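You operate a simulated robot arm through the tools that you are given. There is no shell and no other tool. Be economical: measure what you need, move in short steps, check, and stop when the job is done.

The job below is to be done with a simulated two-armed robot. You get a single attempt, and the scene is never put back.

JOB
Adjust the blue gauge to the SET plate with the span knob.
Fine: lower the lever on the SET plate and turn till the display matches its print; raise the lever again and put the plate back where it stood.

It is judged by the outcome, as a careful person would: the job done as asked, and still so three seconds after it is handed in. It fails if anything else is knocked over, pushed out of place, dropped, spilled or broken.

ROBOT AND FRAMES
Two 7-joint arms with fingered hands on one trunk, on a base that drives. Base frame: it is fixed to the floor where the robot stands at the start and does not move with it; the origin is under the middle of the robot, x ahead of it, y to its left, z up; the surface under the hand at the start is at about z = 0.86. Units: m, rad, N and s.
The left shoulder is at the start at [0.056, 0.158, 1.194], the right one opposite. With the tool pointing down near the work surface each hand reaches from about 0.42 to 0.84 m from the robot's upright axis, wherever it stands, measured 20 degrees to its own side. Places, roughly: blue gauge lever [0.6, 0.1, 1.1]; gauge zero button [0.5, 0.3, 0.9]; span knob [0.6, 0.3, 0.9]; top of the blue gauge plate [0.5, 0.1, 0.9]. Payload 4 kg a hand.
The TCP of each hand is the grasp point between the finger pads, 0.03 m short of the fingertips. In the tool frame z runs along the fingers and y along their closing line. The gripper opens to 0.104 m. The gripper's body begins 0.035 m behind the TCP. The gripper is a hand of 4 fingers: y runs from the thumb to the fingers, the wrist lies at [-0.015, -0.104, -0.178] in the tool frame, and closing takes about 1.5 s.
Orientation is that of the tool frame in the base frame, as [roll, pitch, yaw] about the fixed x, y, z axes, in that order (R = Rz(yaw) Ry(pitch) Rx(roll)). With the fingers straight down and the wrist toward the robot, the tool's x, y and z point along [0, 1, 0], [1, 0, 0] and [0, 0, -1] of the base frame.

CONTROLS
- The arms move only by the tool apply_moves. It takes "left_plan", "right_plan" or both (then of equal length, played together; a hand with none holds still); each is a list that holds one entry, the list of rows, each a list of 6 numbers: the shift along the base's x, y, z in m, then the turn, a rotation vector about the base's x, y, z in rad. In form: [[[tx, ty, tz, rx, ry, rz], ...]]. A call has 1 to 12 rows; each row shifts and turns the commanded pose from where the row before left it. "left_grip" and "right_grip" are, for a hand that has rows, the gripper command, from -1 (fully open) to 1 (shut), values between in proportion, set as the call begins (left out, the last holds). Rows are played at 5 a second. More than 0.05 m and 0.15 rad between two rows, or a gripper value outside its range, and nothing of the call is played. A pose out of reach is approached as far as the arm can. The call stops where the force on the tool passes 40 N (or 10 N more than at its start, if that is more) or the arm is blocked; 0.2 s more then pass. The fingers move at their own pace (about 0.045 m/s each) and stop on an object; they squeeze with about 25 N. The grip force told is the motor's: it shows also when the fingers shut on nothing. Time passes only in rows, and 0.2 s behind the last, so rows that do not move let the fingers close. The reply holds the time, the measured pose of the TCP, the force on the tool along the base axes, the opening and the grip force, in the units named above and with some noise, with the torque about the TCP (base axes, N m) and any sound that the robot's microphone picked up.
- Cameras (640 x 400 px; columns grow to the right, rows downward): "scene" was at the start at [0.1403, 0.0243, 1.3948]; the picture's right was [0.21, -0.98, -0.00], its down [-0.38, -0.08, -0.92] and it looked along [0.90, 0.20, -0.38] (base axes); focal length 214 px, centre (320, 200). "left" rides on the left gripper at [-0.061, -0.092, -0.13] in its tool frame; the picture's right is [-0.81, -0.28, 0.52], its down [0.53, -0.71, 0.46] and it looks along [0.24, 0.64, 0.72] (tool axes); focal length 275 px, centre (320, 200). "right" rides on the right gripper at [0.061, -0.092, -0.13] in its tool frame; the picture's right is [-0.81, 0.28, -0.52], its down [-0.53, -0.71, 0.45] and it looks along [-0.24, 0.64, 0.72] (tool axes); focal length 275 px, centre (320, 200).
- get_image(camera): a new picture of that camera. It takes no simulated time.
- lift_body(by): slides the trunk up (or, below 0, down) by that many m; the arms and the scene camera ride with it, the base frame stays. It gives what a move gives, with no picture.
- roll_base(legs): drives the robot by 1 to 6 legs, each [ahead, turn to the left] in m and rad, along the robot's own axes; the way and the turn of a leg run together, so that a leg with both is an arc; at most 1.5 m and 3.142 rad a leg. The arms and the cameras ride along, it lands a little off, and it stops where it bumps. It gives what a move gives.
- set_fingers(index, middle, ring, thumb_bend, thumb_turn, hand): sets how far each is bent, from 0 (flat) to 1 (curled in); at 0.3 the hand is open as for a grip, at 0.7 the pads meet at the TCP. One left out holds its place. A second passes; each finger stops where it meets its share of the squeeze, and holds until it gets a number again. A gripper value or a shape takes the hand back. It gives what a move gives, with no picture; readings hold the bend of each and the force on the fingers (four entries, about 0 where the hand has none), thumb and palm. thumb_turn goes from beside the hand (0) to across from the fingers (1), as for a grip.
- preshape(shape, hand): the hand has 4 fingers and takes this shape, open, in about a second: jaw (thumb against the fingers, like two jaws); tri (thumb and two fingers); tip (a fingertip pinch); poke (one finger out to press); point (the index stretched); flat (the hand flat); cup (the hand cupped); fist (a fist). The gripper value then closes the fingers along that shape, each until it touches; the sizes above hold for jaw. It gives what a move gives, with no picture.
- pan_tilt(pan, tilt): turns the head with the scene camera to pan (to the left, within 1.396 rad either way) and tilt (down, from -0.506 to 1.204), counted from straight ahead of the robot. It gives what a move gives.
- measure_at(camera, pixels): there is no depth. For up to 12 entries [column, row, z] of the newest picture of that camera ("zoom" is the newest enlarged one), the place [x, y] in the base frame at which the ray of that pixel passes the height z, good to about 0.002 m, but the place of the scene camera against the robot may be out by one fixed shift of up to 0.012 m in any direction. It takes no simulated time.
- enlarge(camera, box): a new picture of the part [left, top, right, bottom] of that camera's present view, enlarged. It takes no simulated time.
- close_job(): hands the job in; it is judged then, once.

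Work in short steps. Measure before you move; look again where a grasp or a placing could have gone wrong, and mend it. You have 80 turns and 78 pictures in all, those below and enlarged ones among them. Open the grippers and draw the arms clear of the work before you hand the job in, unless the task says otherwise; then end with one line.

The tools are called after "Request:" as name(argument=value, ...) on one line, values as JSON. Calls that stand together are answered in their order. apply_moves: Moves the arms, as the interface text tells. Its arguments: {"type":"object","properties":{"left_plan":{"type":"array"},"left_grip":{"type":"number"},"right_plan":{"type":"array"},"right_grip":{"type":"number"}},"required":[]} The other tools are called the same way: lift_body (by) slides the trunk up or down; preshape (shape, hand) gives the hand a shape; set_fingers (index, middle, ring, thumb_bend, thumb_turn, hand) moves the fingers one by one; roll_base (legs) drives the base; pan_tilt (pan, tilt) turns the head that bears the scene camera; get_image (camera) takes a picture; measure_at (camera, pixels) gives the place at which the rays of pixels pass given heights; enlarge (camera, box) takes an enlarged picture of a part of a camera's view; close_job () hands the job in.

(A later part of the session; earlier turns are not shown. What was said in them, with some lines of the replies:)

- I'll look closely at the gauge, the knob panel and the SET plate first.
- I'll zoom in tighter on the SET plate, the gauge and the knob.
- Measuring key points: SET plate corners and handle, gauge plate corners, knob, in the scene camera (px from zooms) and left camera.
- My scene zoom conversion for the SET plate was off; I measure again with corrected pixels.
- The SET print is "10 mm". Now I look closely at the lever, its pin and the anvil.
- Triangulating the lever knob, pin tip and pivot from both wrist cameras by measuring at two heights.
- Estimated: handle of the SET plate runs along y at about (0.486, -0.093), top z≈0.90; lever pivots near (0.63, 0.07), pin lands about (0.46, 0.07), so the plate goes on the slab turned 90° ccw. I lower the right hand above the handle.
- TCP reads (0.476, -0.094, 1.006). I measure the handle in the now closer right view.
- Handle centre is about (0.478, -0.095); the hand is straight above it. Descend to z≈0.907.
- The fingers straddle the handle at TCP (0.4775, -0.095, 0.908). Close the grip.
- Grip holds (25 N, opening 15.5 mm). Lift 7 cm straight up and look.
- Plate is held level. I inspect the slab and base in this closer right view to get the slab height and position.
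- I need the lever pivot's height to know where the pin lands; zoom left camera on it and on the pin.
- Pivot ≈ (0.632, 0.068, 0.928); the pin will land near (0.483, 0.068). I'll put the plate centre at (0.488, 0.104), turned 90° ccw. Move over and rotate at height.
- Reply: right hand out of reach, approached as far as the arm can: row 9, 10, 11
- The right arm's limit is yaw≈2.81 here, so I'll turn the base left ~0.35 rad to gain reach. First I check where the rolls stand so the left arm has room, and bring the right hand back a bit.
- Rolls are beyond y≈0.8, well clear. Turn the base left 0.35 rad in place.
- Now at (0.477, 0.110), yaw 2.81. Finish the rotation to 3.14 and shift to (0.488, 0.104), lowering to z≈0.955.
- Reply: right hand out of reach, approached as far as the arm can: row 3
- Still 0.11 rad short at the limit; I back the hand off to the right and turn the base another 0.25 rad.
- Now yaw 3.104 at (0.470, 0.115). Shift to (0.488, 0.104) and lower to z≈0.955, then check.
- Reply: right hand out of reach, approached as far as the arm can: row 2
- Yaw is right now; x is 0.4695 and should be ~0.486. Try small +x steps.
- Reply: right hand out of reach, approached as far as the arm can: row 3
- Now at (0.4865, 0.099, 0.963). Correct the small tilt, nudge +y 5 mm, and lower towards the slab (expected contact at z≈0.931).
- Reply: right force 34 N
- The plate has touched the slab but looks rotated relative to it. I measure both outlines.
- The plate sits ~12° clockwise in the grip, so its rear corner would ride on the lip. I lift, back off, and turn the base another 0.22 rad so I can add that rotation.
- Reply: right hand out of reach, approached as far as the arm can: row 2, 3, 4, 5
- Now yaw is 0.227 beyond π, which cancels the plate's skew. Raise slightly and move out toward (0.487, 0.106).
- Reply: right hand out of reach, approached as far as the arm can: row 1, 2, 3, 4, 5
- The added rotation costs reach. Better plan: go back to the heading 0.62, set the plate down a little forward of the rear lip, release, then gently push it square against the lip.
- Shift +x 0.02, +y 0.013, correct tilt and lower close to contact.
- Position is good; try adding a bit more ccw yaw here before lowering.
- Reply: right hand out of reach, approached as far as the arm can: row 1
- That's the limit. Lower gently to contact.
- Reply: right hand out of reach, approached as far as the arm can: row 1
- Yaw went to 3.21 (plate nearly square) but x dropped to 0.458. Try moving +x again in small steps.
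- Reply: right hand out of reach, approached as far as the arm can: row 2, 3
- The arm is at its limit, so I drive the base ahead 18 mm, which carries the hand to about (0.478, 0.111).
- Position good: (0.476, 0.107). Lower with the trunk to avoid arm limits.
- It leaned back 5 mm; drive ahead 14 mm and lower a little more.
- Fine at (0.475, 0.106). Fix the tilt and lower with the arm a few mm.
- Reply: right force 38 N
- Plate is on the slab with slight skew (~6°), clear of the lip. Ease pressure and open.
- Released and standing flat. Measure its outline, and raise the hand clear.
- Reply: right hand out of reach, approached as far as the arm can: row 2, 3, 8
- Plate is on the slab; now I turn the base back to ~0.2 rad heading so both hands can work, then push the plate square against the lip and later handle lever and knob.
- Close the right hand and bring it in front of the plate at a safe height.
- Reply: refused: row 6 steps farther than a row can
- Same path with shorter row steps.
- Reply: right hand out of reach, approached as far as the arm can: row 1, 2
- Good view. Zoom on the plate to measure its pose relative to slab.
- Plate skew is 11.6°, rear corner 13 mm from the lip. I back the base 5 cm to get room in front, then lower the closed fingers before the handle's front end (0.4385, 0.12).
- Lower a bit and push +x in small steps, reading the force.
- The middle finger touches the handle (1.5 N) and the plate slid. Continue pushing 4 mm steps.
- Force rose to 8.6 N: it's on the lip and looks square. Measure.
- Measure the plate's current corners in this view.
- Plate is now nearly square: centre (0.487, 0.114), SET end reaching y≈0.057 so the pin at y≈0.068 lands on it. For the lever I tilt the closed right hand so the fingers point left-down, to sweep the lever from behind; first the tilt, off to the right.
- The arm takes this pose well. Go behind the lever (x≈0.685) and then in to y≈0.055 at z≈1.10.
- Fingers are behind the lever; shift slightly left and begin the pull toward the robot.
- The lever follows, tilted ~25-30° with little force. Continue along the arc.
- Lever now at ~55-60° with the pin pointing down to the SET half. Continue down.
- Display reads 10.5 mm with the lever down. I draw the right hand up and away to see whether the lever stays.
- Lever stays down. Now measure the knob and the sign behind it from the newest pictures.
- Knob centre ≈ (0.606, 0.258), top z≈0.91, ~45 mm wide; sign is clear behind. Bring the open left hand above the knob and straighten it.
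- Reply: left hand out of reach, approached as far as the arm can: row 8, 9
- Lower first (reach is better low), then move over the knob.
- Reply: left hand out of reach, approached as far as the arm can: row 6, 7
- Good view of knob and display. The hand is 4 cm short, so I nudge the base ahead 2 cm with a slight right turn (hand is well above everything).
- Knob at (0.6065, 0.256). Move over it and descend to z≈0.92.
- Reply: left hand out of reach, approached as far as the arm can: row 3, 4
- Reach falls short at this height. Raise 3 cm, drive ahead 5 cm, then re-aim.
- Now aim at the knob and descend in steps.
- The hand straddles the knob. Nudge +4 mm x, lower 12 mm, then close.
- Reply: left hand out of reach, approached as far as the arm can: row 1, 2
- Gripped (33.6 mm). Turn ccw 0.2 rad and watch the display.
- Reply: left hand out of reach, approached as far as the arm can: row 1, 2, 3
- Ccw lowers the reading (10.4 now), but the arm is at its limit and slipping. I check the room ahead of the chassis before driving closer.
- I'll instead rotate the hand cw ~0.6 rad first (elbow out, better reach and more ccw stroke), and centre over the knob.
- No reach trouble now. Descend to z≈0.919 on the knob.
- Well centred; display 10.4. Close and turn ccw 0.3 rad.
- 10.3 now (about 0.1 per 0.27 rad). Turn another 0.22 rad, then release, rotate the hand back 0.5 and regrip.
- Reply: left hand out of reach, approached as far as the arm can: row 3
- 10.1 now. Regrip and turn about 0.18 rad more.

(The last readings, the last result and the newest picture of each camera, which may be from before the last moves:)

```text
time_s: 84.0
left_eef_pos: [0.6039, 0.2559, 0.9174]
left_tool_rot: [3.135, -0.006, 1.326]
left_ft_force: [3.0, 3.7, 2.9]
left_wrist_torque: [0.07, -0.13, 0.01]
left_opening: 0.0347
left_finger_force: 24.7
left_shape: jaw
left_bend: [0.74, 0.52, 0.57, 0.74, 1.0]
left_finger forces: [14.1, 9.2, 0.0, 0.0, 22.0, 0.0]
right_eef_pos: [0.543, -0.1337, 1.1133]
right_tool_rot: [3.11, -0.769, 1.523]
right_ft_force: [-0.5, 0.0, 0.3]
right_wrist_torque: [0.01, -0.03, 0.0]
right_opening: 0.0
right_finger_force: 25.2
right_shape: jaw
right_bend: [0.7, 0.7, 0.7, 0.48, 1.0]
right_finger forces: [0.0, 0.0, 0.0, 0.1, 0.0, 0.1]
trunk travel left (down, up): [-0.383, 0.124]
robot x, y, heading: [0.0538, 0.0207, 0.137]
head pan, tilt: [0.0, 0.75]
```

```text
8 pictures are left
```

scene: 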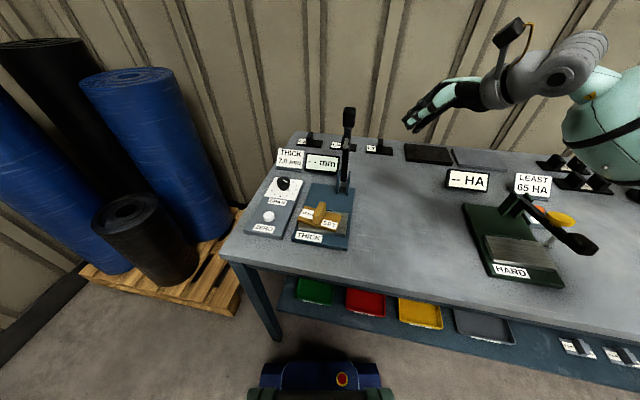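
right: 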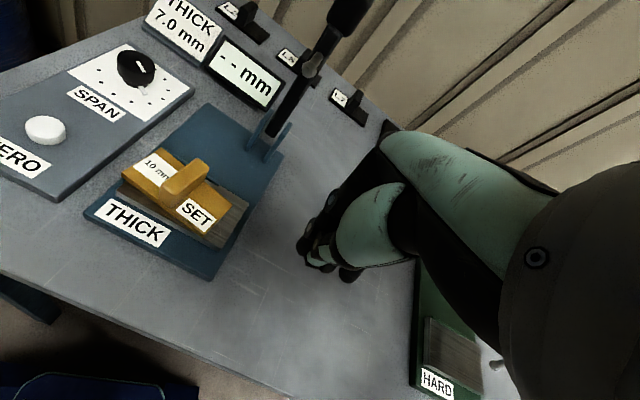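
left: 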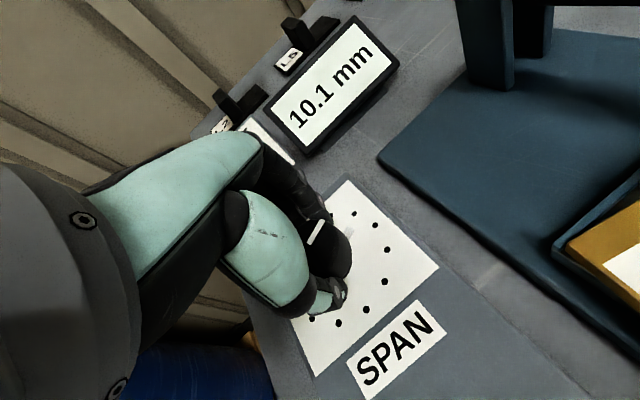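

Still 10.1 (closing the grip takes back some turn). Turn 0.12 rad more.

Request:
apply_moves(left_plan=[[[0, 0, 0, 0, 0, 0.06], [0, 0, 0, 0, 0, 0.06], [0, 0, 0, 0, 0, 0]]])

Request:
get_image(camera="left")

```text
time_s: 84.8
left_eef_pos: [0.6045, 0.2559, 0.917]
left_tool_rot: [3.135, -0.005, 1.444]
left_ft_force: [3.8, 4.0, 5.5]
left_wrist_torque: [0.07, -0.24, -0.01]
left_opening: 0.0348
left_finger_force: 25.4
left_shape: jaw
left_bend: [0.74, 0.52, 0.57, 0.74, 1.0]
left_finger forces: [14.8, 9.9, 0.0, 0.1, 21.6, 0.0]
right_eef_pos: [0.5431, -0.1337, 1.1139]
right_tool_rot: [3.11, -0.77, 1.523]
right_ft_force: [-0.2, -0.4, -0.1]
right_wrist_torque: [0.02, 0.01, 0.0]
right_opening: 0.0
right_finger_force: 25.5
right_shape: jaw
right_bend: [0.7, 0.7, 0.7, 0.48, 1.0]
right_finger forces: [0.1, 0.1, 0.0, 0.0, 0.0, 0.0]
trunk travel left (down, up): [-0.383, 0.124]
robot x, y, heading: [0.0539, 0.0171, 0.132]
head pan, tilt: [0.0, 0.75]
```

```text
7 pictures are left
```

left: 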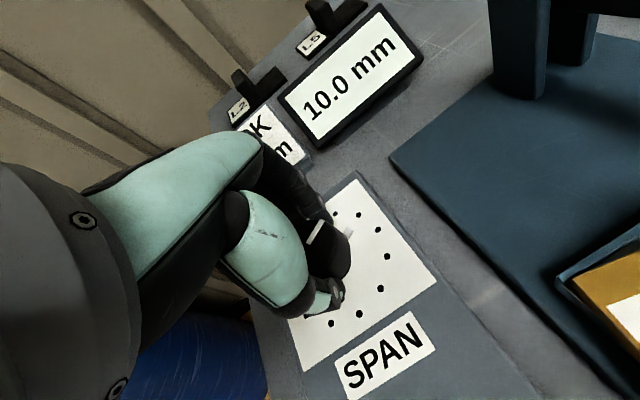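

10.0. Open the left hand, lift straight off and check the display.

Request:
apply_moves(left_plan=[[[0, 0, 0, 0, 0, 0], [0, 0, 0, 0, 0, 0], [0, 0, 0, 0, 0, 0], [0, 0, 0, 0, 0, 0], [0, 0, 0, 0, 0, 0], [0, 0, 0, 0, 0, 0], [0, 0, 0.03, 0, 0, 0], [0, 0, 0.03, 0, 0, 0], [0, 0, 0.04, 0, 0, 0], [0, 0, 0, 0, 0, 0]]], left_grip=-1)

Request:
get_image(camera="left")

```text
time_s: 87.0
left_eef_pos: [0.6029, 0.2567, 1.017]
left_tool_rot: [3.135, -0.005, 1.446]
left_ft_force: [-0.7, 0.3, 0.9]
left_wrist_torque: [0.01, 0.01, -0.03]
left_opening: 0.1035
left_finger_force: 0.1
left_shape: jaw
left_bend: [0.3, 0.3, 0.3, 0.3, 0.98]
left_finger forces: [0.0, 0.0, 0.0, 0.0, 0.0, 0.1]
right_eef_pos: [0.5436, -0.1351, 1.1129]
right_tool_rot: [3.112, -0.769, 1.522]
right_ft_force: [0.4, -1.0, 0.3]
right_wrist_torque: [0.05, -0.02, 0.0]
right_opening: 0.0001
right_finger_force: 25.1
right_shape: jaw
right_bend: [0.7, 0.7, 0.7, 0.48, 1.0]
right_finger forces: [0.1, 0.0, 0.0, 0.0, 0.0, 0.1]
trunk travel left (down, up): [-0.383, 0.124]
robot x, y, heading: [0.0536, 0.019, 0.13]
head pan, tilt: [0.0, 0.75]
```

```text
6 pictures are left
```

left: 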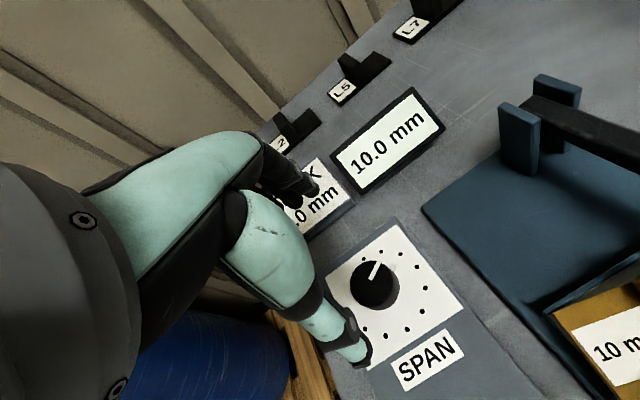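

Display holds at 10.0. Now withdraw the left hand, back the base, turn the right hand more level and leave only its ring finger as a hook to lift the lever from beneath its knob.

Request:
apply_moves(left_plan=[[[0, 0, 0.045, 0, 0, 0], [0, 0, 0.045, 0, 0, 0], [0, 0, 0.045, 0, 0, 0], [-0.035, 0.015, 0.015, 0, 0, 0], [-0.035, 0.015, 0.015, 0, 0, 0], [-0.035, 0.015, 0.015, 0, 0, 0], [-0.035, 0.015, 0.015, 0, 0, 0], [-0.035, 0.015, 0, 0, 0, 0], [-0.035, 0.015, 0, 0, 0, 0]]])

Request:
roll_base(legs=[[-0.12, 0]])

Request:
apply_moves(right_plan=[[[0, 0.015, 0, 0.1, 0, 0], [0, 0.015, 0, 0.1, 0, 0], [0, 0.015, 0, 0.1, 0, 0], [0, 0.015, 0, 0.1, 0, 0], [0, 0.015, -0.01, 0.08, 0, 0], [0, 0.015, -0.02, 0, 0, 0], [0, 0.015, -0.02, 0, 0, 0], [0, 0.01, -0.02, 0, 0, 0], [0, 0, 0, 0, 0, 0]]])

Request:
set_fingers(hand="right", index=1, middle=1, ring=0.65, thumb_bend=0, thumb_turn=0)

Request:
enlarge(camera="scene", box=[260, 90, 460, 290])

```text
time_s: 89.0
left_eef_pos: [0.395, 0.3468, 1.2114]
left_tool_rot: [3.132, -0.005, 1.445]
left_ft_force: [-0.4, 0.6, -0.9]
left_wrist_torque: [-0.03, -0.01, -0.02]
left_opening: 0.1037
left_finger_force: 0.0
left_shape: jaw
left_bend: [0.3, 0.3, 0.3, 0.3, 0.98]
left_finger forces: [0.0, 0.1, 0.0, 0.1, 0.0, 0.0]
right_eef_pos: [0.5412, -0.1338, 1.1139]
right_tool_rot: [3.106, -0.769, 1.526]
right_ft_force: [0.9, 0.5, 0.2]
right_wrist_torque: [0.05, -0.02, -0.03]
right_opening: 0.0
right_finger_force: 25.4
right_shape: jaw
right_bend: [0.7, 0.7, 0.7, 0.48, 1.0]
right_finger forces: [0.1, 0.1, 0.1, 0.0, 0.0, 0.1]
trunk travel left (down, up): [-0.383, 0.124]
robot x, y, heading: [0.0514, 0.0178, 0.134]
head pan, tilt: [0.0, 0.75]
```

```text
time_s: 90.3
left_eef_pos: [0.2763, 0.3299, 1.2107]
left_tool_rot: [3.135, -0.007, 1.445]
left_ft_force: [-0.1, 0.1, 0.2]
left_wrist_torque: [0.0, -0.04, -0.01]
left_opening: 0.1037
left_finger_force: 0.1
left_shape: jaw
left_bend: [0.3, 0.3, 0.3, 0.3, 0.98]
left_finger forces: [0.0, 0.0, 0.0, 0.0, 0.0, 0.1]
right_eef_pos: [0.4232, -0.1508, 1.1137]
right_tool_rot: [3.11, -0.77, 1.521]
right_ft_force: [0.0, -0.1, -0.2]
right_wrist_torque: [-0.01, -0.01, -0.01]
right_opening: 0.0
right_finger_force: 25.0
right_shape: jaw
right_bend: [0.7, 0.7, 0.7, 0.48, 1.0]
right_finger forces: [0.1, 0.0, 0.1, 0.0, 0.0, 0.0]
trunk travel left (down, up): [-0.383, 0.124]
robot x, y, heading: [-0.0648, 0.0055, 0.13]
head pan, tilt: [0.0, 0.75]
```

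```text
time_s: 92.3
left_eef_pos: [0.2875, 0.3298, 1.207]
left_tool_rot: [-3.139, -0.005, 1.442]
left_ft_force: [-0.2, -0.9, 0.0]
left_wrist_torque: [0.02, 0.02, -0.02]
left_opening: 0.1041
left_finger_force: 0.1
left_shape: jaw
left_bend: [0.3, 0.3, 0.3, 0.3, 0.98]
left_finger forces: [0.0, 0.0, 0.1, 0.0, 0.0, 0.1]
right_eef_pos: [0.4325, -0.0352, 1.0386]
right_tool_rot: [-3.075, -1.248, 1.439]
right_ft_force: [-0.4, -0.9, 0.5]
right_wrist_torque: [0.0, 0.02, -0.01]
right_opening: 0.0003
right_finger_force: 24.8
right_shape: jaw
right_bend: [0.7, 0.7, 0.7, 0.48, 1.0]
right_finger forces: [0.0, 0.0, 0.0, 0.0, 0.0, 0.0]
trunk travel left (down, up): [-0.383, 0.124]
robot x, y, heading: [-0.0619, 0.0014, 0.13]
head pan, tilt: [0.0, 0.75]
```

```text
time_s: 93.3
left_eef_pos: [0.2876, 0.3307, 1.2075]
left_tool_rot: [-3.141, -0.007, 1.444]
left_ft_force: [-0.1, 0.4, 0.3]
left_wrist_torque: [0.01, -0.01, -0.01]
left_opening: 0.1039
left_finger_force: 0.0
left_shape: jaw
left_bend: [0.3, 0.3, 0.3, 0.3, 0.98]
left_finger forces: [0.1, 0.1, 0.0, 0.1, 0.0, 0.1]
right_eef_pos: [0.4342, -0.0347, 1.0384]
right_tool_rot: [-3.076, -1.247, 1.438]
right_ft_force: [-0.1, 0.3, 0.9]
right_wrist_torque: [-0.01, 0.02, 0.0]
right_opening: 0.0988
right_finger_force: 0.0
right_shape: fingers
right_bend: [1.0, 1.0, 0.65, 0.0, 0.0]
right_finger forces: [0.0, 0.1, 0.0, 0.0, 0.0, 0.0]
trunk travel left (down, up): [-0.383, 0.124]
robot x, y, heading: [-0.065, 0.0082, 0.134]
head pan, tilt: [0.0, 0.75]
```

```text
2.00 times, centred on (360, 190) of scene
```

zoom: 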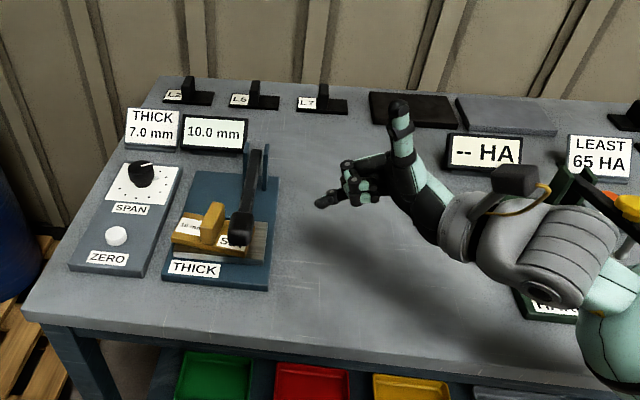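

The ring finger points left as the lowest part. Lower beside the lever, slide it under the knob, and lift along the arc.

Request:
apply_moves(right_plan=[[[0, 0, -0.037, 0, 0, 0], [0, 0, -0.037, 0, 0, 0], [0, 0, -0.036, 0, 0, 0], [0, 0.034, 0, 0, 0, 0], [0, 0.034, 0, 0, 0, 0], [0, 0.033, 0, 0, 0, 0], [-0.003, 0, 0.02, 0, 0, 0], [0.003, 0, 0.045, 0, 0, 0], [0.011, 0, 0.042, 0, 0, 0], [0.013, 0, 0.023, 0, 0, 0], [0.013, 0, 0.023, 0, 0, 0]]])

Request:
apply_moves(right_plan=[[[0.018, 0, 0.019, 0, 0, 0], [0.018, 0, 0.019, 0, 0, 0], [0.0225, 0, 0.0135, 0, 0, 0], [0.0225, 0, 0.0135, 0, 0, 0], [0.02, 0, 0.006, 0, 0, 0], [0, 0, 0, 0, 0, 0]]])

Request:
enlarge(camera="scene", box=[260, 60, 460, 260])

```text
time_s: 95.7
left_eef_pos: [0.2887, 0.3304, 1.2056]
left_tool_rot: [-3.139, -0.006, 1.442]
left_ft_force: [0.4, -0.4, -0.9]
left_wrist_torque: [-0.02, 0.0, -0.01]
left_opening: 0.1039
left_finger_force: 0.1
left_shape: jaw
left_bend: [0.3, 0.3, 0.3, 0.3, 0.98]
left_finger forces: [0.1, 0.0, 0.1, 0.1, 0.0, 0.0]
right_eef_pos: [0.4708, 0.0654, 1.0804]
right_tool_rot: [-3.07, -1.247, 1.434]
right_ft_force: [0.4, 0.7, -0.5]
right_wrist_torque: [0.02, 0.04, -0.01]
right_opening: 0.0988
right_finger_force: 0.0
right_shape: fingers
right_bend: [1.0, 1.0, 0.65, 0.0, 0.0]
right_finger forces: [0.0, 0.1, 0.0, 0.1, 0.0, 0.1]
trunk travel left (down, up): [-0.383, 0.124]
robot x, y, heading: [-0.0662, 0.0049, 0.131]
head pan, tilt: [0.0, 0.75]
```

```text
time_s: 97.1
left_eef_pos: [0.288, 0.3294, 1.2079]
left_tool_rot: [-3.141, -0.005, 1.444]
left_ft_force: [-0.1, -0.4, 0.2]
left_wrist_torque: [-0.03, 0.0, -0.01]
left_opening: 0.1039
left_finger_force: 0.1
left_shape: jaw
left_bend: [0.3, 0.3, 0.3, 0.3, 0.98]
left_finger forces: [0.0, 0.0, 0.1, 0.0, 0.0, 0.1]
right_eef_pos: [0.5723, 0.0651, 1.1522]
right_tool_rot: [-3.073, -1.247, 1.436]
right_ft_force: [-0.1, 0.0, 0.1]
right_wrist_torque: [-0.02, 0.03, 0.02]
right_opening: 0.0991
right_finger_force: 0.2
right_shape: fingers
right_bend: [1.0, 1.0, 0.65, 0.0, 0.0]
right_finger forces: [0.0, 0.0, 0.1, 0.0, 0.0, 0.0]
trunk travel left (down, up): [-0.383, 0.124]
robot x, y, heading: [-0.0633, 0.0057, 0.134]
head pan, tilt: [0.0, 0.75]
```

```text
2.00 times, centred on (360, 160) of scene
```

zoom: 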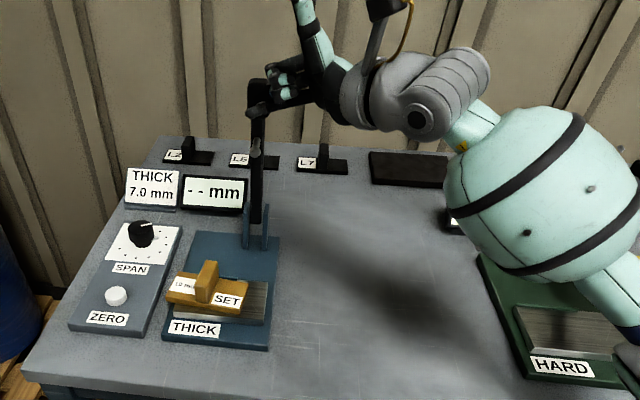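

Lever is up ("--"). Give it a last nudge, withdraw, bring the hand back to fingers-down with jaw shape, and drive to the pose from which I can reach the plate.

Request:
apply_moves(right_plan=[[[0.012, 0, 0, 0, 0, 0], [-0.02, 0, 0, 0, 0, 0], [-0.03, 0, 0, 0, 0, 0], [-0.015, -0.016, -0.005, -0.139, 0, 0], [-0.015, -0.016, -0.005, -0.139, 0, 0], [-0.015, -0.016, -0.005, -0.139, 0, 0], [-0.015, -0.016, -0.005, -0.139, 0, 0], [-0.015, -0.016, -0.005, -0.139, 0, 0], [-0.015, -0.016, -0.005, -0.139, 0, 0], [-0.015, -0.016, -0.005, -0.139, 0, 0], [-0.015, -0.016, -0.005, -0.139, 0, 0], [-0.015, -0.016, -0.005, -0.139, 0, 0]]])

Request:
preshape(hand="right", shape="jaw")

Request:
apply_moves(right_plan=[[[0, 0, 0, 0, 0, 0.138], [0, 0, 0, 0, 0, 0.138], [0, 0, 0, 0, 0, 0.138], [0, 0, 0, 0, 0, 0.138], [0, 0, 0, 0, 0, 0.138], [0, 0, 0, 0, 0, 0.138], [0, 0, 0, 0, 0, 0.138], [0, 0, 0, 0, 0, 0.13], [0, 0, 0, 0, 0, 0]]], right_grip=-1)

Request:
roll_base(legs=[[0.08, 0], [0, 0.5]])

```text
time_s: 99.7
left_eef_pos: [0.2881, 0.331, 1.2066]
left_tool_rot: [-3.14, -0.005, 1.442]
left_ft_force: [0.0, 0.8, 0.5]
left_wrist_torque: [-0.01, 0.0, -0.02]
left_opening: 0.104
left_finger_force: 0.1
left_shape: jaw
left_bend: [0.3, 0.3, 0.3, 0.3, 0.98]
left_finger forces: [0.0, 0.0, 0.1, 0.0, 0.0, 0.0]
right_eef_pos: [0.3976, -0.0782, 1.1063]
right_tool_rot: [3.082, 0.005, 1.529]
right_ft_force: [-0.1, 0.6, 0.3]
right_wrist_torque: [0.01, 0.03, 0.03]
right_opening: 0.099
right_finger_force: 0.1
right_shape: fingers
right_bend: [1.0, 1.0, 0.65, 0.0, 0.0]
right_finger forces: [0.1, 0.0, 0.0, 0.0, 0.1, 0.0]
trunk travel left (down, up): [-0.383, 0.124]
robot x, y, heading: [-0.0618, 0.0016, 0.132]
head pan, tilt: [0.0, 0.75]
```

```text
time_s: 100.6
left_eef_pos: [0.288, 0.3301, 1.2072]
left_tool_rot: [-3.139, -0.007, 1.443]
left_ft_force: [0.7, 0.2, 0.9]
left_wrist_torque: [0.0, -0.02, -0.01]
left_opening: 0.1039
left_finger_force: 0.1
left_shape: jaw
left_bend: [0.3, 0.3, 0.3, 0.3, 0.98]
left_finger forces: [0.0, 0.1, 0.1, 0.0, 0.1, 0.0]
right_eef_pos: [0.4, -0.0769, 1.106]
right_tool_rot: [3.084, 0.001, 1.529]
right_ft_force: [-0.2, 0.0, 0.1]
right_wrist_torque: [-0.01, 0.01, 0.03]
right_opening: 0.1039
right_finger_force: 0.0
right_shape: jaw
right_bend: [0.3, 0.3, 0.3, 0.3, 0.97]
right_finger forces: [0.1, 0.1, 0.0, 0.1, 0.0, 0.1]
trunk travel left (down, up): [-0.383, 0.124]
robot x, y, heading: [-0.0681, 0.0047, 0.132]
head pan, tilt: [0.0, 0.75]
```

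```text
time_s: 102.6
left_eef_pos: [0.2886, 0.3314, 1.2065]
left_tool_rot: [-3.139, -0.004, 1.444]
left_ft_force: [-0.1, -0.6, 0.1]
left_wrist_torque: [-0.01, 0.0, -0.03]
left_opening: 0.1039
left_finger_force: 0.0
left_shape: jaw
left_bend: [0.3, 0.3, 0.3, 0.3, 0.98]
left_finger forces: [0.1, 0.1, 0.1, 0.0, 0.1, 0.0]
right_eef_pos: [0.3985, -0.0784, 1.1073]
right_tool_rot: [3.082, 0.0, 2.628]
right_ft_force: [0.3, -1.0, 0.2]
right_wrist_torque: [0.04, 0.01, 0.02]
right_opening: 0.1042
right_finger_force: 0.0
right_shape: jaw
right_bend: [0.3, 0.3, 0.3, 0.3, 0.97]
right_finger forces: [0.0, 0.1, 0.1, 0.0, 0.0, 0.0]
trunk travel left (down, up): [-0.383, 0.124]
robot x, y, heading: [-0.0672, 0.0019, 0.135]
head pan, tilt: [0.0, 0.75]
```

```text
time_s: 105.3
left_eef_pos: [0.171, 0.4704, 1.2062]
left_tool_rot: [-3.141, -0.006, 1.936]
left_ft_force: [0.2, -0.1, 0.3]
left_wrist_torque: [0.0, 0.01, -0.02]
left_opening: 0.1042
left_finger_force: 0.1
left_shape: jaw
left_bend: [0.3, 0.3, 0.3, 0.3, 0.98]
left_finger forces: [0.0, 0.1, 0.0, 0.0, 0.0, 0.0]
right_eef_pos: [0.4621, 0.1623, 1.1074]
right_tool_rot: [3.083, 0.0, 3.119]
right_ft_force: [1.1, 0.3, -0.1]
right_wrist_torque: [0.0, 0.0, -0.02]
right_opening: 0.1041
right_finger_force: 0.0
right_shape: jaw
right_bend: [0.3, 0.3, 0.3, 0.3, 0.97]
right_finger forces: [0.1, 0.0, 0.0, 0.0, 0.0, 0.0]
trunk travel left (down, up): [-0.383, 0.124]
robot x, y, heading: [0.0137, 0.011, 0.629]
head pan, tilt: [0.0, 0.75]
```

Position (0.462, 0.162), yaw 3.12. Straighten the tilt, move over the handle (0.488, 0.114) and descend around it.

Request:
apply_moves(right_plan=[[[0.009, -0.016, -0.01, -0.03, 0, 0], [0.009, -0.016, -0.02, -0.028, 0, 0], [0.008, -0.016, -0.03, 0, 0, 0], [0, 0, -0.04, 0, 0, 0], [0, 0, -0.035, 0, 0, 0], [0, 0, -0.015, 0, 0, 0], [0, 0, 0, 0, 0, 0]]])

Request:
get_image(camera="right")

```text
time_s: 106.9
left_eef_pos: [0.1602, 0.4613, 1.2119]
left_tool_rot: [3.131, -0.007, 1.935]
left_ft_force: [-0.6, -0.1, 1.2]
left_wrist_torque: [0.05, -0.01, 0.03]
left_opening: 0.1039
left_finger_force: 0.1
left_shape: jaw
left_bend: [0.3, 0.3, 0.3, 0.3, 0.98]
left_finger forces: [0.1, 0.1, 0.0, 0.1, 0.1, 0.0]
right_eef_pos: [0.4757, 0.1044, 0.9618]
right_tool_rot: [3.135, 0.009, 3.118]
right_ft_force: [-0.5, -0.1, -0.4]
right_wrist_torque: [0.0, 0.01, 0.02]
right_opening: 0.1037
right_finger_force: 0.1
right_shape: jaw
right_bend: [0.3, 0.3, 0.3, 0.3, 0.97]
right_finger forces: [0.0, 0.1, 0.0, 0.1, 0.0, 0.0]
trunk travel left (down, up): [-0.383, 0.124]
robot x, y, heading: [0.0184, 0.0142, 0.627]
head pan, tilt: [0.0, 0.75]
```

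```text
3 pictures are left
```

right: 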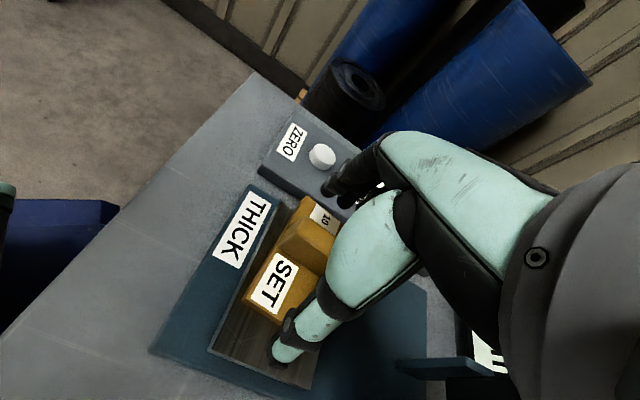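

Handle lies between the fingers. Finish the approach, close, lift with the trunk, and carry the plate back toward its original place, turning the hand and base back.

Request:
apply_moves(right_plan=[[[0.006, 0.005, -0.008, 0, 0, 0], [0.005, 0.004, -0.008, 0, 0, 0], [0, 0, -0.008, 0, 0, 0], [0, 0, 0, 0, 0, 0]]])

Request:
apply_moves(right_plan=[[[0, 0, 0, 0, 0, 0], [0, 0, 0, 0, 0, 0], [0, 0, 0, 0, 0, 0], [0, 0, 0, 0, 0, 0], [0, 0, 0, 0, 0, 0], [0, 0, 0, 0, 0, 0], [0, 0, 0, 0, 0, 0], [0, 0, 0, 0, 0, 0], [0, 0, 0, 0, 0, 0]]], right_grip=1)

Request:
lift_body(by=0.05)

Request:
apply_moves(right_plan=[[[0, -0.015, 0.01, 0, 0, -0.14], [0, -0.015, 0.01, 0, 0, -0.14], [0, -0.015, 0.01, 0, 0, -0.14], [0, -0.015, 0.01, 0, 0, -0.14], [0, 0, 0, 0, 0, 0]]])

Request:
roll_base(legs=[[0, -0.43]])

```text
time_s: 107.9
left_eef_pos: [0.1602, 0.4615, 1.2102]
left_tool_rot: [3.131, -0.009, 1.934]
left_ft_force: [0.5, -0.3, 0.0]
left_wrist_torque: [-0.01, 0.02, 0.01]
left_opening: 0.1039
left_finger_force: 0.1
left_shape: jaw
left_bend: [0.3, 0.3, 0.3, 0.3, 0.98]
left_finger forces: [0.0, 0.0, 0.0, 0.0, 0.1, 0.0]
right_eef_pos: [0.4864, 0.1149, 0.9395]
right_tool_rot: [3.135, 0.011, 3.119]
right_ft_force: [-0.3, -0.8, -0.5]
right_wrist_torque: [0.0, -0.03, 0.02]
right_opening: 0.1038
right_finger_force: 0.1
right_shape: jaw
right_bend: [0.3, 0.3, 0.3, 0.3, 0.97]
right_finger forces: [0.1, 0.0, 0.1, 0.0, 0.0, 0.0]
trunk travel left (down, up): [-0.383, 0.124]
robot x, y, heading: [0.0172, 0.0134, 0.624]
head pan, tilt: [0.0, 0.75]
```

```text
time_s: 109.9
left_eef_pos: [0.161, 0.4605, 1.2106]
left_tool_rot: [3.132, -0.007, 1.936]
left_ft_force: [0.1, -0.4, 1.0]
left_wrist_torque: [-0.02, 0.0, 0.0]
left_opening: 0.104
left_finger_force: 0.1
left_shape: jaw
left_bend: [0.3, 0.3, 0.3, 0.3, 0.98]
left_finger forces: [0.0, 0.0, 0.0, 0.0, 0.0, 0.0]
right_eef_pos: [0.4877, 0.1151, 0.9389]
right_tool_rot: [3.135, 0.01, 3.12]
right_ft_force: [-0.2, -0.5, 0.4]
right_wrist_torque: [-0.01, -0.06, 0.08]
right_opening: 0.0154
right_finger_force: 24.9
right_shape: jaw
right_bend: [0.74, 0.53, 0.52, 0.69, 1.0]
right_finger forces: [12.3, 6.7, 3.0, 0.1, 22.2, 0.0]
trunk travel left (down, up): [-0.383, 0.124]
robot x, y, heading: [0.0185, 0.013, 0.619]
head pan, tilt: [0.0, 0.75]
```

```text
time_s: 110.8
left_eef_pos: [0.1611, 0.4617, 1.2622]
left_tool_rot: [3.131, -0.009, 1.937]
left_ft_force: [-0.4, 0.2, -0.1]
left_wrist_torque: [-0.03, 0.02, 0.02]
left_opening: 0.1038
left_finger_force: 0.1
left_shape: jaw
left_bend: [0.3, 0.3, 0.3, 0.3, 0.98]
left_finger forces: [0.0, 0.1, 0.0, 0.0, 0.0, 0.0]
right_eef_pos: [0.4887, 0.1144, 0.9898]
right_tool_rot: [3.134, 0.011, 3.117]
right_ft_force: [0.5, 0.4, -7.0]
right_wrist_torque: [-0.06, 0.0, 0.02]
right_opening: 0.0152
right_finger_force: 24.8
right_shape: jaw
right_bend: [0.74, 0.54, 0.55, 0.69, 1.0]
right_finger forces: [13.8, 5.7, 2.9, 0.0, 22.3, 0.0]
trunk travel left (down, up): [-0.433, 0.074]
robot x, y, heading: [0.0145, 0.0096, 0.623]
head pan, tilt: [0.0, 0.75]
```

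```text
time_s: 112.0
left_eef_pos: [0.1618, 0.4625, 1.2625]
left_tool_rot: [3.131, -0.008, 1.935]
left_ft_force: [0.5, 0.0, 1.0]
left_wrist_torque: [0.0, 0.0, -0.01]
left_opening: 0.1042
left_finger_force: 0.1
left_shape: jaw
left_bend: [0.3, 0.3, 0.3, 0.3, 0.98]
left_finger forces: [0.0, 0.0, 0.0, 0.0, 0.0, 0.0]
right_eef_pos: [0.4876, 0.0546, 1.0312]
right_tool_rot: [3.137, 0.009, 2.558]
right_ft_force: [-0.2, 0.0, -6.0]
right_wrist_torque: [-0.08, 0.03, 0.03]
right_opening: 0.0153
right_finger_force: 25.0
right_shape: jaw
right_bend: [0.74, 0.54, 0.56, 0.69, 1.0]
right_finger forces: [13.8, 5.7, 2.8, 0.0, 22.3, 0.0]
trunk travel left (down, up): [-0.433, 0.074]
robot x, y, heading: [0.0115, 0.0128, 0.624]
head pan, tilt: [0.0, 0.75]
```

```text
time_s: 113.8
left_eef_pos: [0.3355, 0.3595, 1.2628]
left_tool_rot: [3.133, -0.009, 1.503]
left_ft_force: [0.1, -0.1, -0.1]
left_wrist_torque: [0.01, -0.01, -0.02]
left_opening: 0.104
left_finger_force: 0.1
left_shape: jaw
left_bend: [0.3, 0.3, 0.3, 0.3, 0.98]
left_finger forces: [0.1, 0.0, 0.0, 0.0, 0.0, 0.0]
right_eef_pos: [0.4631, -0.148, 1.0298]
right_tool_rot: [3.137, 0.008, 2.128]
right_ft_force: [-0.7, -0.7, -5.7]
right_wrist_torque: [-0.05, 0.03, -0.04]
right_opening: 0.0151
right_finger_force: 25.7
right_shape: jaw
right_bend: [0.74, 0.54, 0.56, 0.69, 1.0]
right_finger forces: [13.8, 5.5, 3.0, 0.0, 22.2, 0.0]
trunk travel left (down, up): [-0.433, 0.074]
robot x, y, heading: [0.0156, 0.0108, 0.191]
head pan, tilt: [0.0, 0.75]
5 turns are left
```

Plate held. Move over its original spot (0.4775, -0.0955) at z≈0.945 with yaw≈1.77 and take a picture for the angle.

Request:
apply_moves(right_plan=[[[0.004, 0.014, 0, 0, 0, -0.12], [0.004, 0.013, -0.005, 0, 0, -0.12], [0.004, 0.013, -0.01, 0, 0, -0.118], [0.003, 0.013, -0.02, 0, 0, 0], [0, 0, -0.025, 0, 0, 0], [0, 0, -0.02, 0, 0, 0], [0, 0, 0, 0, 0, 0]]])

Request:
enlarge(camera="right", box=[150, 150, 400, 400])

```text
time_s: 115.5
left_eef_pos: [0.324, 0.357, 1.2658]
left_tool_rot: [3.121, -0.011, 1.502]
left_ft_force: [-0.8, -0.7, 0.2]
left_wrist_torque: [0.0, 0.02, 0.01]
left_opening: 0.1038
left_finger_force: 0.0
left_shape: jaw
left_bend: [0.3, 0.3, 0.3, 0.3, 0.98]
left_finger forces: [0.1, 0.0, 0.0, 0.0, 0.0, 0.1]
right_eef_pos: [0.4645, -0.0951, 0.957]
right_tool_rot: [3.125, 0.015, 1.769]
right_ft_force: [0.4, -0.2, -5.8]
right_wrist_torque: [-0.03, 0.04, 0.0]
right_opening: 0.0149
right_finger_force: 24.6
right_shape: jaw
right_bend: [0.74, 0.54, 0.57, 0.69, 1.0]
right_finger forces: [14.6, 5.9, 2.6, 0.0, 23.0, 0.0]
trunk travel left (down, up): [-0.433, 0.074]
robot x, y, heading: [0.015, 0.0155, 0.192]
head pan, tilt: [0.0, 0.75]
```

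```text
1.60 times, centred on (275, 275) of right
4 turns are left
```

zoom: 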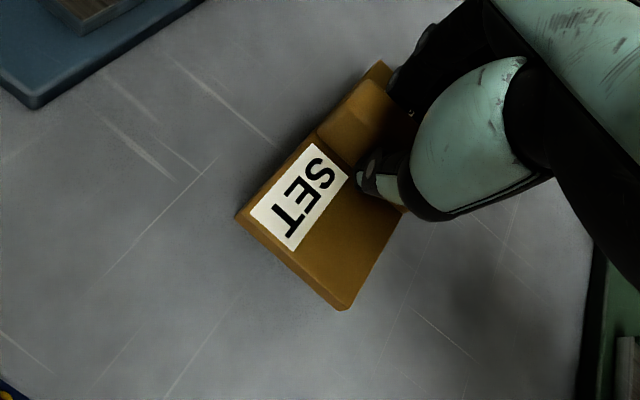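

Measure the plate's edge directions in this view (plate top at z≈0.918).

Request:
measure_at(camera="zoom", pixels=[[237, 214, 0.918], [342, 299, 0.918], [380, 61, 0.918], [405, 210, 0.918], [317, 135, 0.918], [35, 105, 0.862]])

```text
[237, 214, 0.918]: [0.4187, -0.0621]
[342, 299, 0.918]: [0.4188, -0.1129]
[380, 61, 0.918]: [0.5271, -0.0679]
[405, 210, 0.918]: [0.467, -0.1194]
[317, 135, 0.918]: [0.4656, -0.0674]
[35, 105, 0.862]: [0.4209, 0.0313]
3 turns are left
```

Plate is ~2° clockwise and needs about +4 mm x, −2 mm y. Apply that, fix the tilt and lower to just above the table, then check.

Request:
apply_moves(right_plan=[[[0.003, -0.001, -0.012, 0.011, 0.019, 0.03], [0.002, -0.001, -0.012, 0, 0, 0], [0, 0, -0.011, 0, 0, 0], [0, 0, -0.008, 0, 0, 0], [0, 0, 0, 0, 0, 0]]])

Request:
enlarge(camera="right", box=[150, 150, 400, 400])

```text
time_s: 116.7
left_eef_pos: [0.3235, 0.3563, 1.2663]
left_tool_rot: [3.121, -0.014, 1.504]
left_ft_force: [-0.3, -0.1, 0.5]
left_wrist_torque: [0.0, 0.05, -0.01]
left_opening: 0.1039
left_finger_force: 0.0
left_shape: jaw
left_bend: [0.3, 0.3, 0.3, 0.3, 0.98]
left_finger forces: [0.0, 0.1, 0.0, 0.0, 0.1, 0.1]
right_eef_pos: [0.4713, -0.0982, 0.912]
right_tool_rot: [3.139, -0.001, 1.799]
right_ft_force: [0.2, 0.2, -5.9]
right_wrist_torque: [-0.02, 0.06, -0.03]
right_opening: 0.0147
right_finger_force: 24.8
right_shape: jaw
right_bend: [0.74, 0.54, 0.57, 0.69, 1.0]
right_finger forces: [14.8, 5.9, 2.6, 0.0, 23.1, 0.0]
trunk travel left (down, up): [-0.433, 0.074]
robot x, y, heading: [0.0166, 0.0133, 0.192]
head pan, tilt: [0.0, 0.75]
```

```text
1.60 times, centred on (275, 275) of right
2 turns are left
```

zoom: 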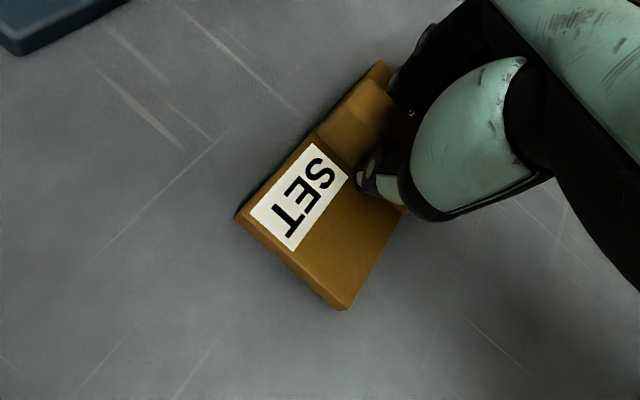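

Angle looks right and position agrees within a few mm. Lower the last 4 mm, open, and rise clear.

Request:
apply_moves(right_plan=[[[0, 0, -0.002, 0, 0, 0], [0, 0, -0.002, 0, 0, 0], [0, 0, 0, 0, 0, 0]]])

Request:
apply_moves(right_plan=[[[0, 0, 0, 0, 0, 0], [0, 0, 0, 0, 0, 0], [0, 0, 0, 0, 0, 0], [0, 0, 0, 0, 0, 0], [0, 0, 0, 0, 0, 0], [0, 0, 0, 0, 0, 0], [0, 0, 0, 0, 0, 0], [0, 0, 0.02, 0, 0, 0], [0, 0, 0.03, 0, 0, 0], [0, 0, 0.04, 0, 0, 0], [0, 0, 0.045, 0, 0, 0], [0, 0, 0.045, 0, 0, 0]]], right_grip=-1)

Request:
apply_moves(right_plan=[[[0, 0, 0.04, 0, 0, 0], [0, 0, 0.04, 0, 0, 0], [0, 0, 0, 0, 0, 0]]])

Request:
get_image(camera="right")

```text
time_s: 117.5
left_eef_pos: [0.3227, 0.3568, 1.2664]
left_tool_rot: [3.12, -0.012, 1.504]
left_ft_force: [1.1, 0.1, -0.3]
left_wrist_torque: [0.01, -0.05, 0.03]
left_opening: 0.1038
left_finger_force: 0.0
left_shape: jaw
left_bend: [0.3, 0.3, 0.3, 0.3, 0.98]
left_finger forces: [0.1, 0.0, 0.1, 0.0, 0.0, 0.0]
right_eef_pos: [0.4702, -0.0982, 0.9092]
right_tool_rot: [3.139, 0.0, 1.799]
right_ft_force: [-0.7, -0.2, 0.4]
right_wrist_torque: [0.0, -0.05, -0.01]
right_opening: 0.0151
right_finger_force: 25.1
right_shape: jaw
right_bend: [0.74, 0.54, 0.57, 0.69, 1.0]
right_finger forces: [14.6, 6.2, 2.5, 0.0, 23.9, 0.1]
trunk travel left (down, up): [-0.433, 0.074]
robot x, y, heading: [0.0158, 0.0136, 0.191]
head pan, tilt: [0.0, 0.75]
```

```text
time_s: 120.0
left_eef_pos: [0.3219, 0.3567, 1.267]
left_tool_rot: [3.119, -0.012, 1.503]
left_ft_force: [0.4, -0.2, -0.6]
left_wrist_torque: [-0.03, -0.01, -0.01]
left_opening: 0.1042
left_finger_force: 0.0
left_shape: jaw
left_bend: [0.3, 0.3, 0.3, 0.3, 0.98]
left_finger forces: [0.0, 0.0, 0.0, 0.0, 0.1, 0.0]
right_eef_pos: [0.4704, -0.099, 1.0896]
right_tool_rot: [3.141, 0.003, 1.799]
right_ft_force: [-0.2, -0.1, 0.0]
right_wrist_torque: [0.02, -0.01, -0.02]
right_opening: 0.1039
right_finger_force: 0.2
right_shape: jaw
right_bend: [0.3, 0.3, 0.3, 0.3, 0.98]
right_finger forces: [0.0, 0.0, 0.1, 0.0, 0.0, 0.1]
trunk travel left (down, up): [-0.433, 0.074]
robot x, y, heading: [0.015, 0.0123, 0.199]
head pan, tilt: [0.0, 0.75]
```

```text
time_s: 120.8
left_eef_pos: [0.3223, 0.3554, 1.2668]
left_tool_rot: [3.121, -0.013, 1.503]
left_ft_force: [0.2, -1.0, 0.3]
left_wrist_torque: [0.03, -0.01, 0.01]
left_opening: 0.104
left_finger_force: 0.0
left_shape: jaw
left_bend: [0.3, 0.3, 0.3, 0.3, 0.98]
left_finger forces: [0.1, 0.0, 0.0, 0.0, 0.1, 0.1]
right_eef_pos: [0.4702, -0.099, 1.1691]
right_tool_rot: [3.141, 0.001, 1.8]
right_ft_force: [-0.6, 0.6, -0.4]
right_wrist_torque: [0.01, 0.02, 0.02]
right_opening: 0.1038
right_finger_force: 0.1
right_shape: jaw
right_bend: [0.3, 0.3, 0.3, 0.3, 0.98]
right_finger forces: [0.0, 0.0, 0.1, 0.1, 0.1, 0.0]
trunk travel left (down, up): [-0.433, 0.074]
robot x, y, heading: [0.0113, 0.0139, 0.192]
head pan, tilt: [0.0, 0.75]
```

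```text
0 pictures are left
1 turns are left
```

right: 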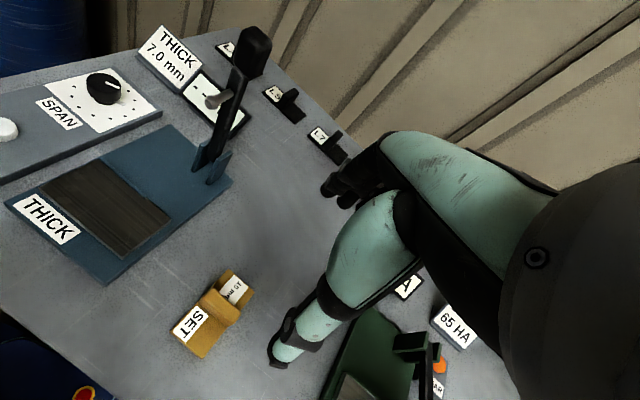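

The plate is back on the table at its original spot, the lever is up, and both hands are open and clear. I'm handing it in.

Request:
close_job()

```text
The job is handed in.
```

The blue gauge read 10.0 mm on the SET plate, which matches its print, after I turned the span knob down from 10.5. The lever is raised again, and the plate is back where it stood to within about a centimetre by my measurements.
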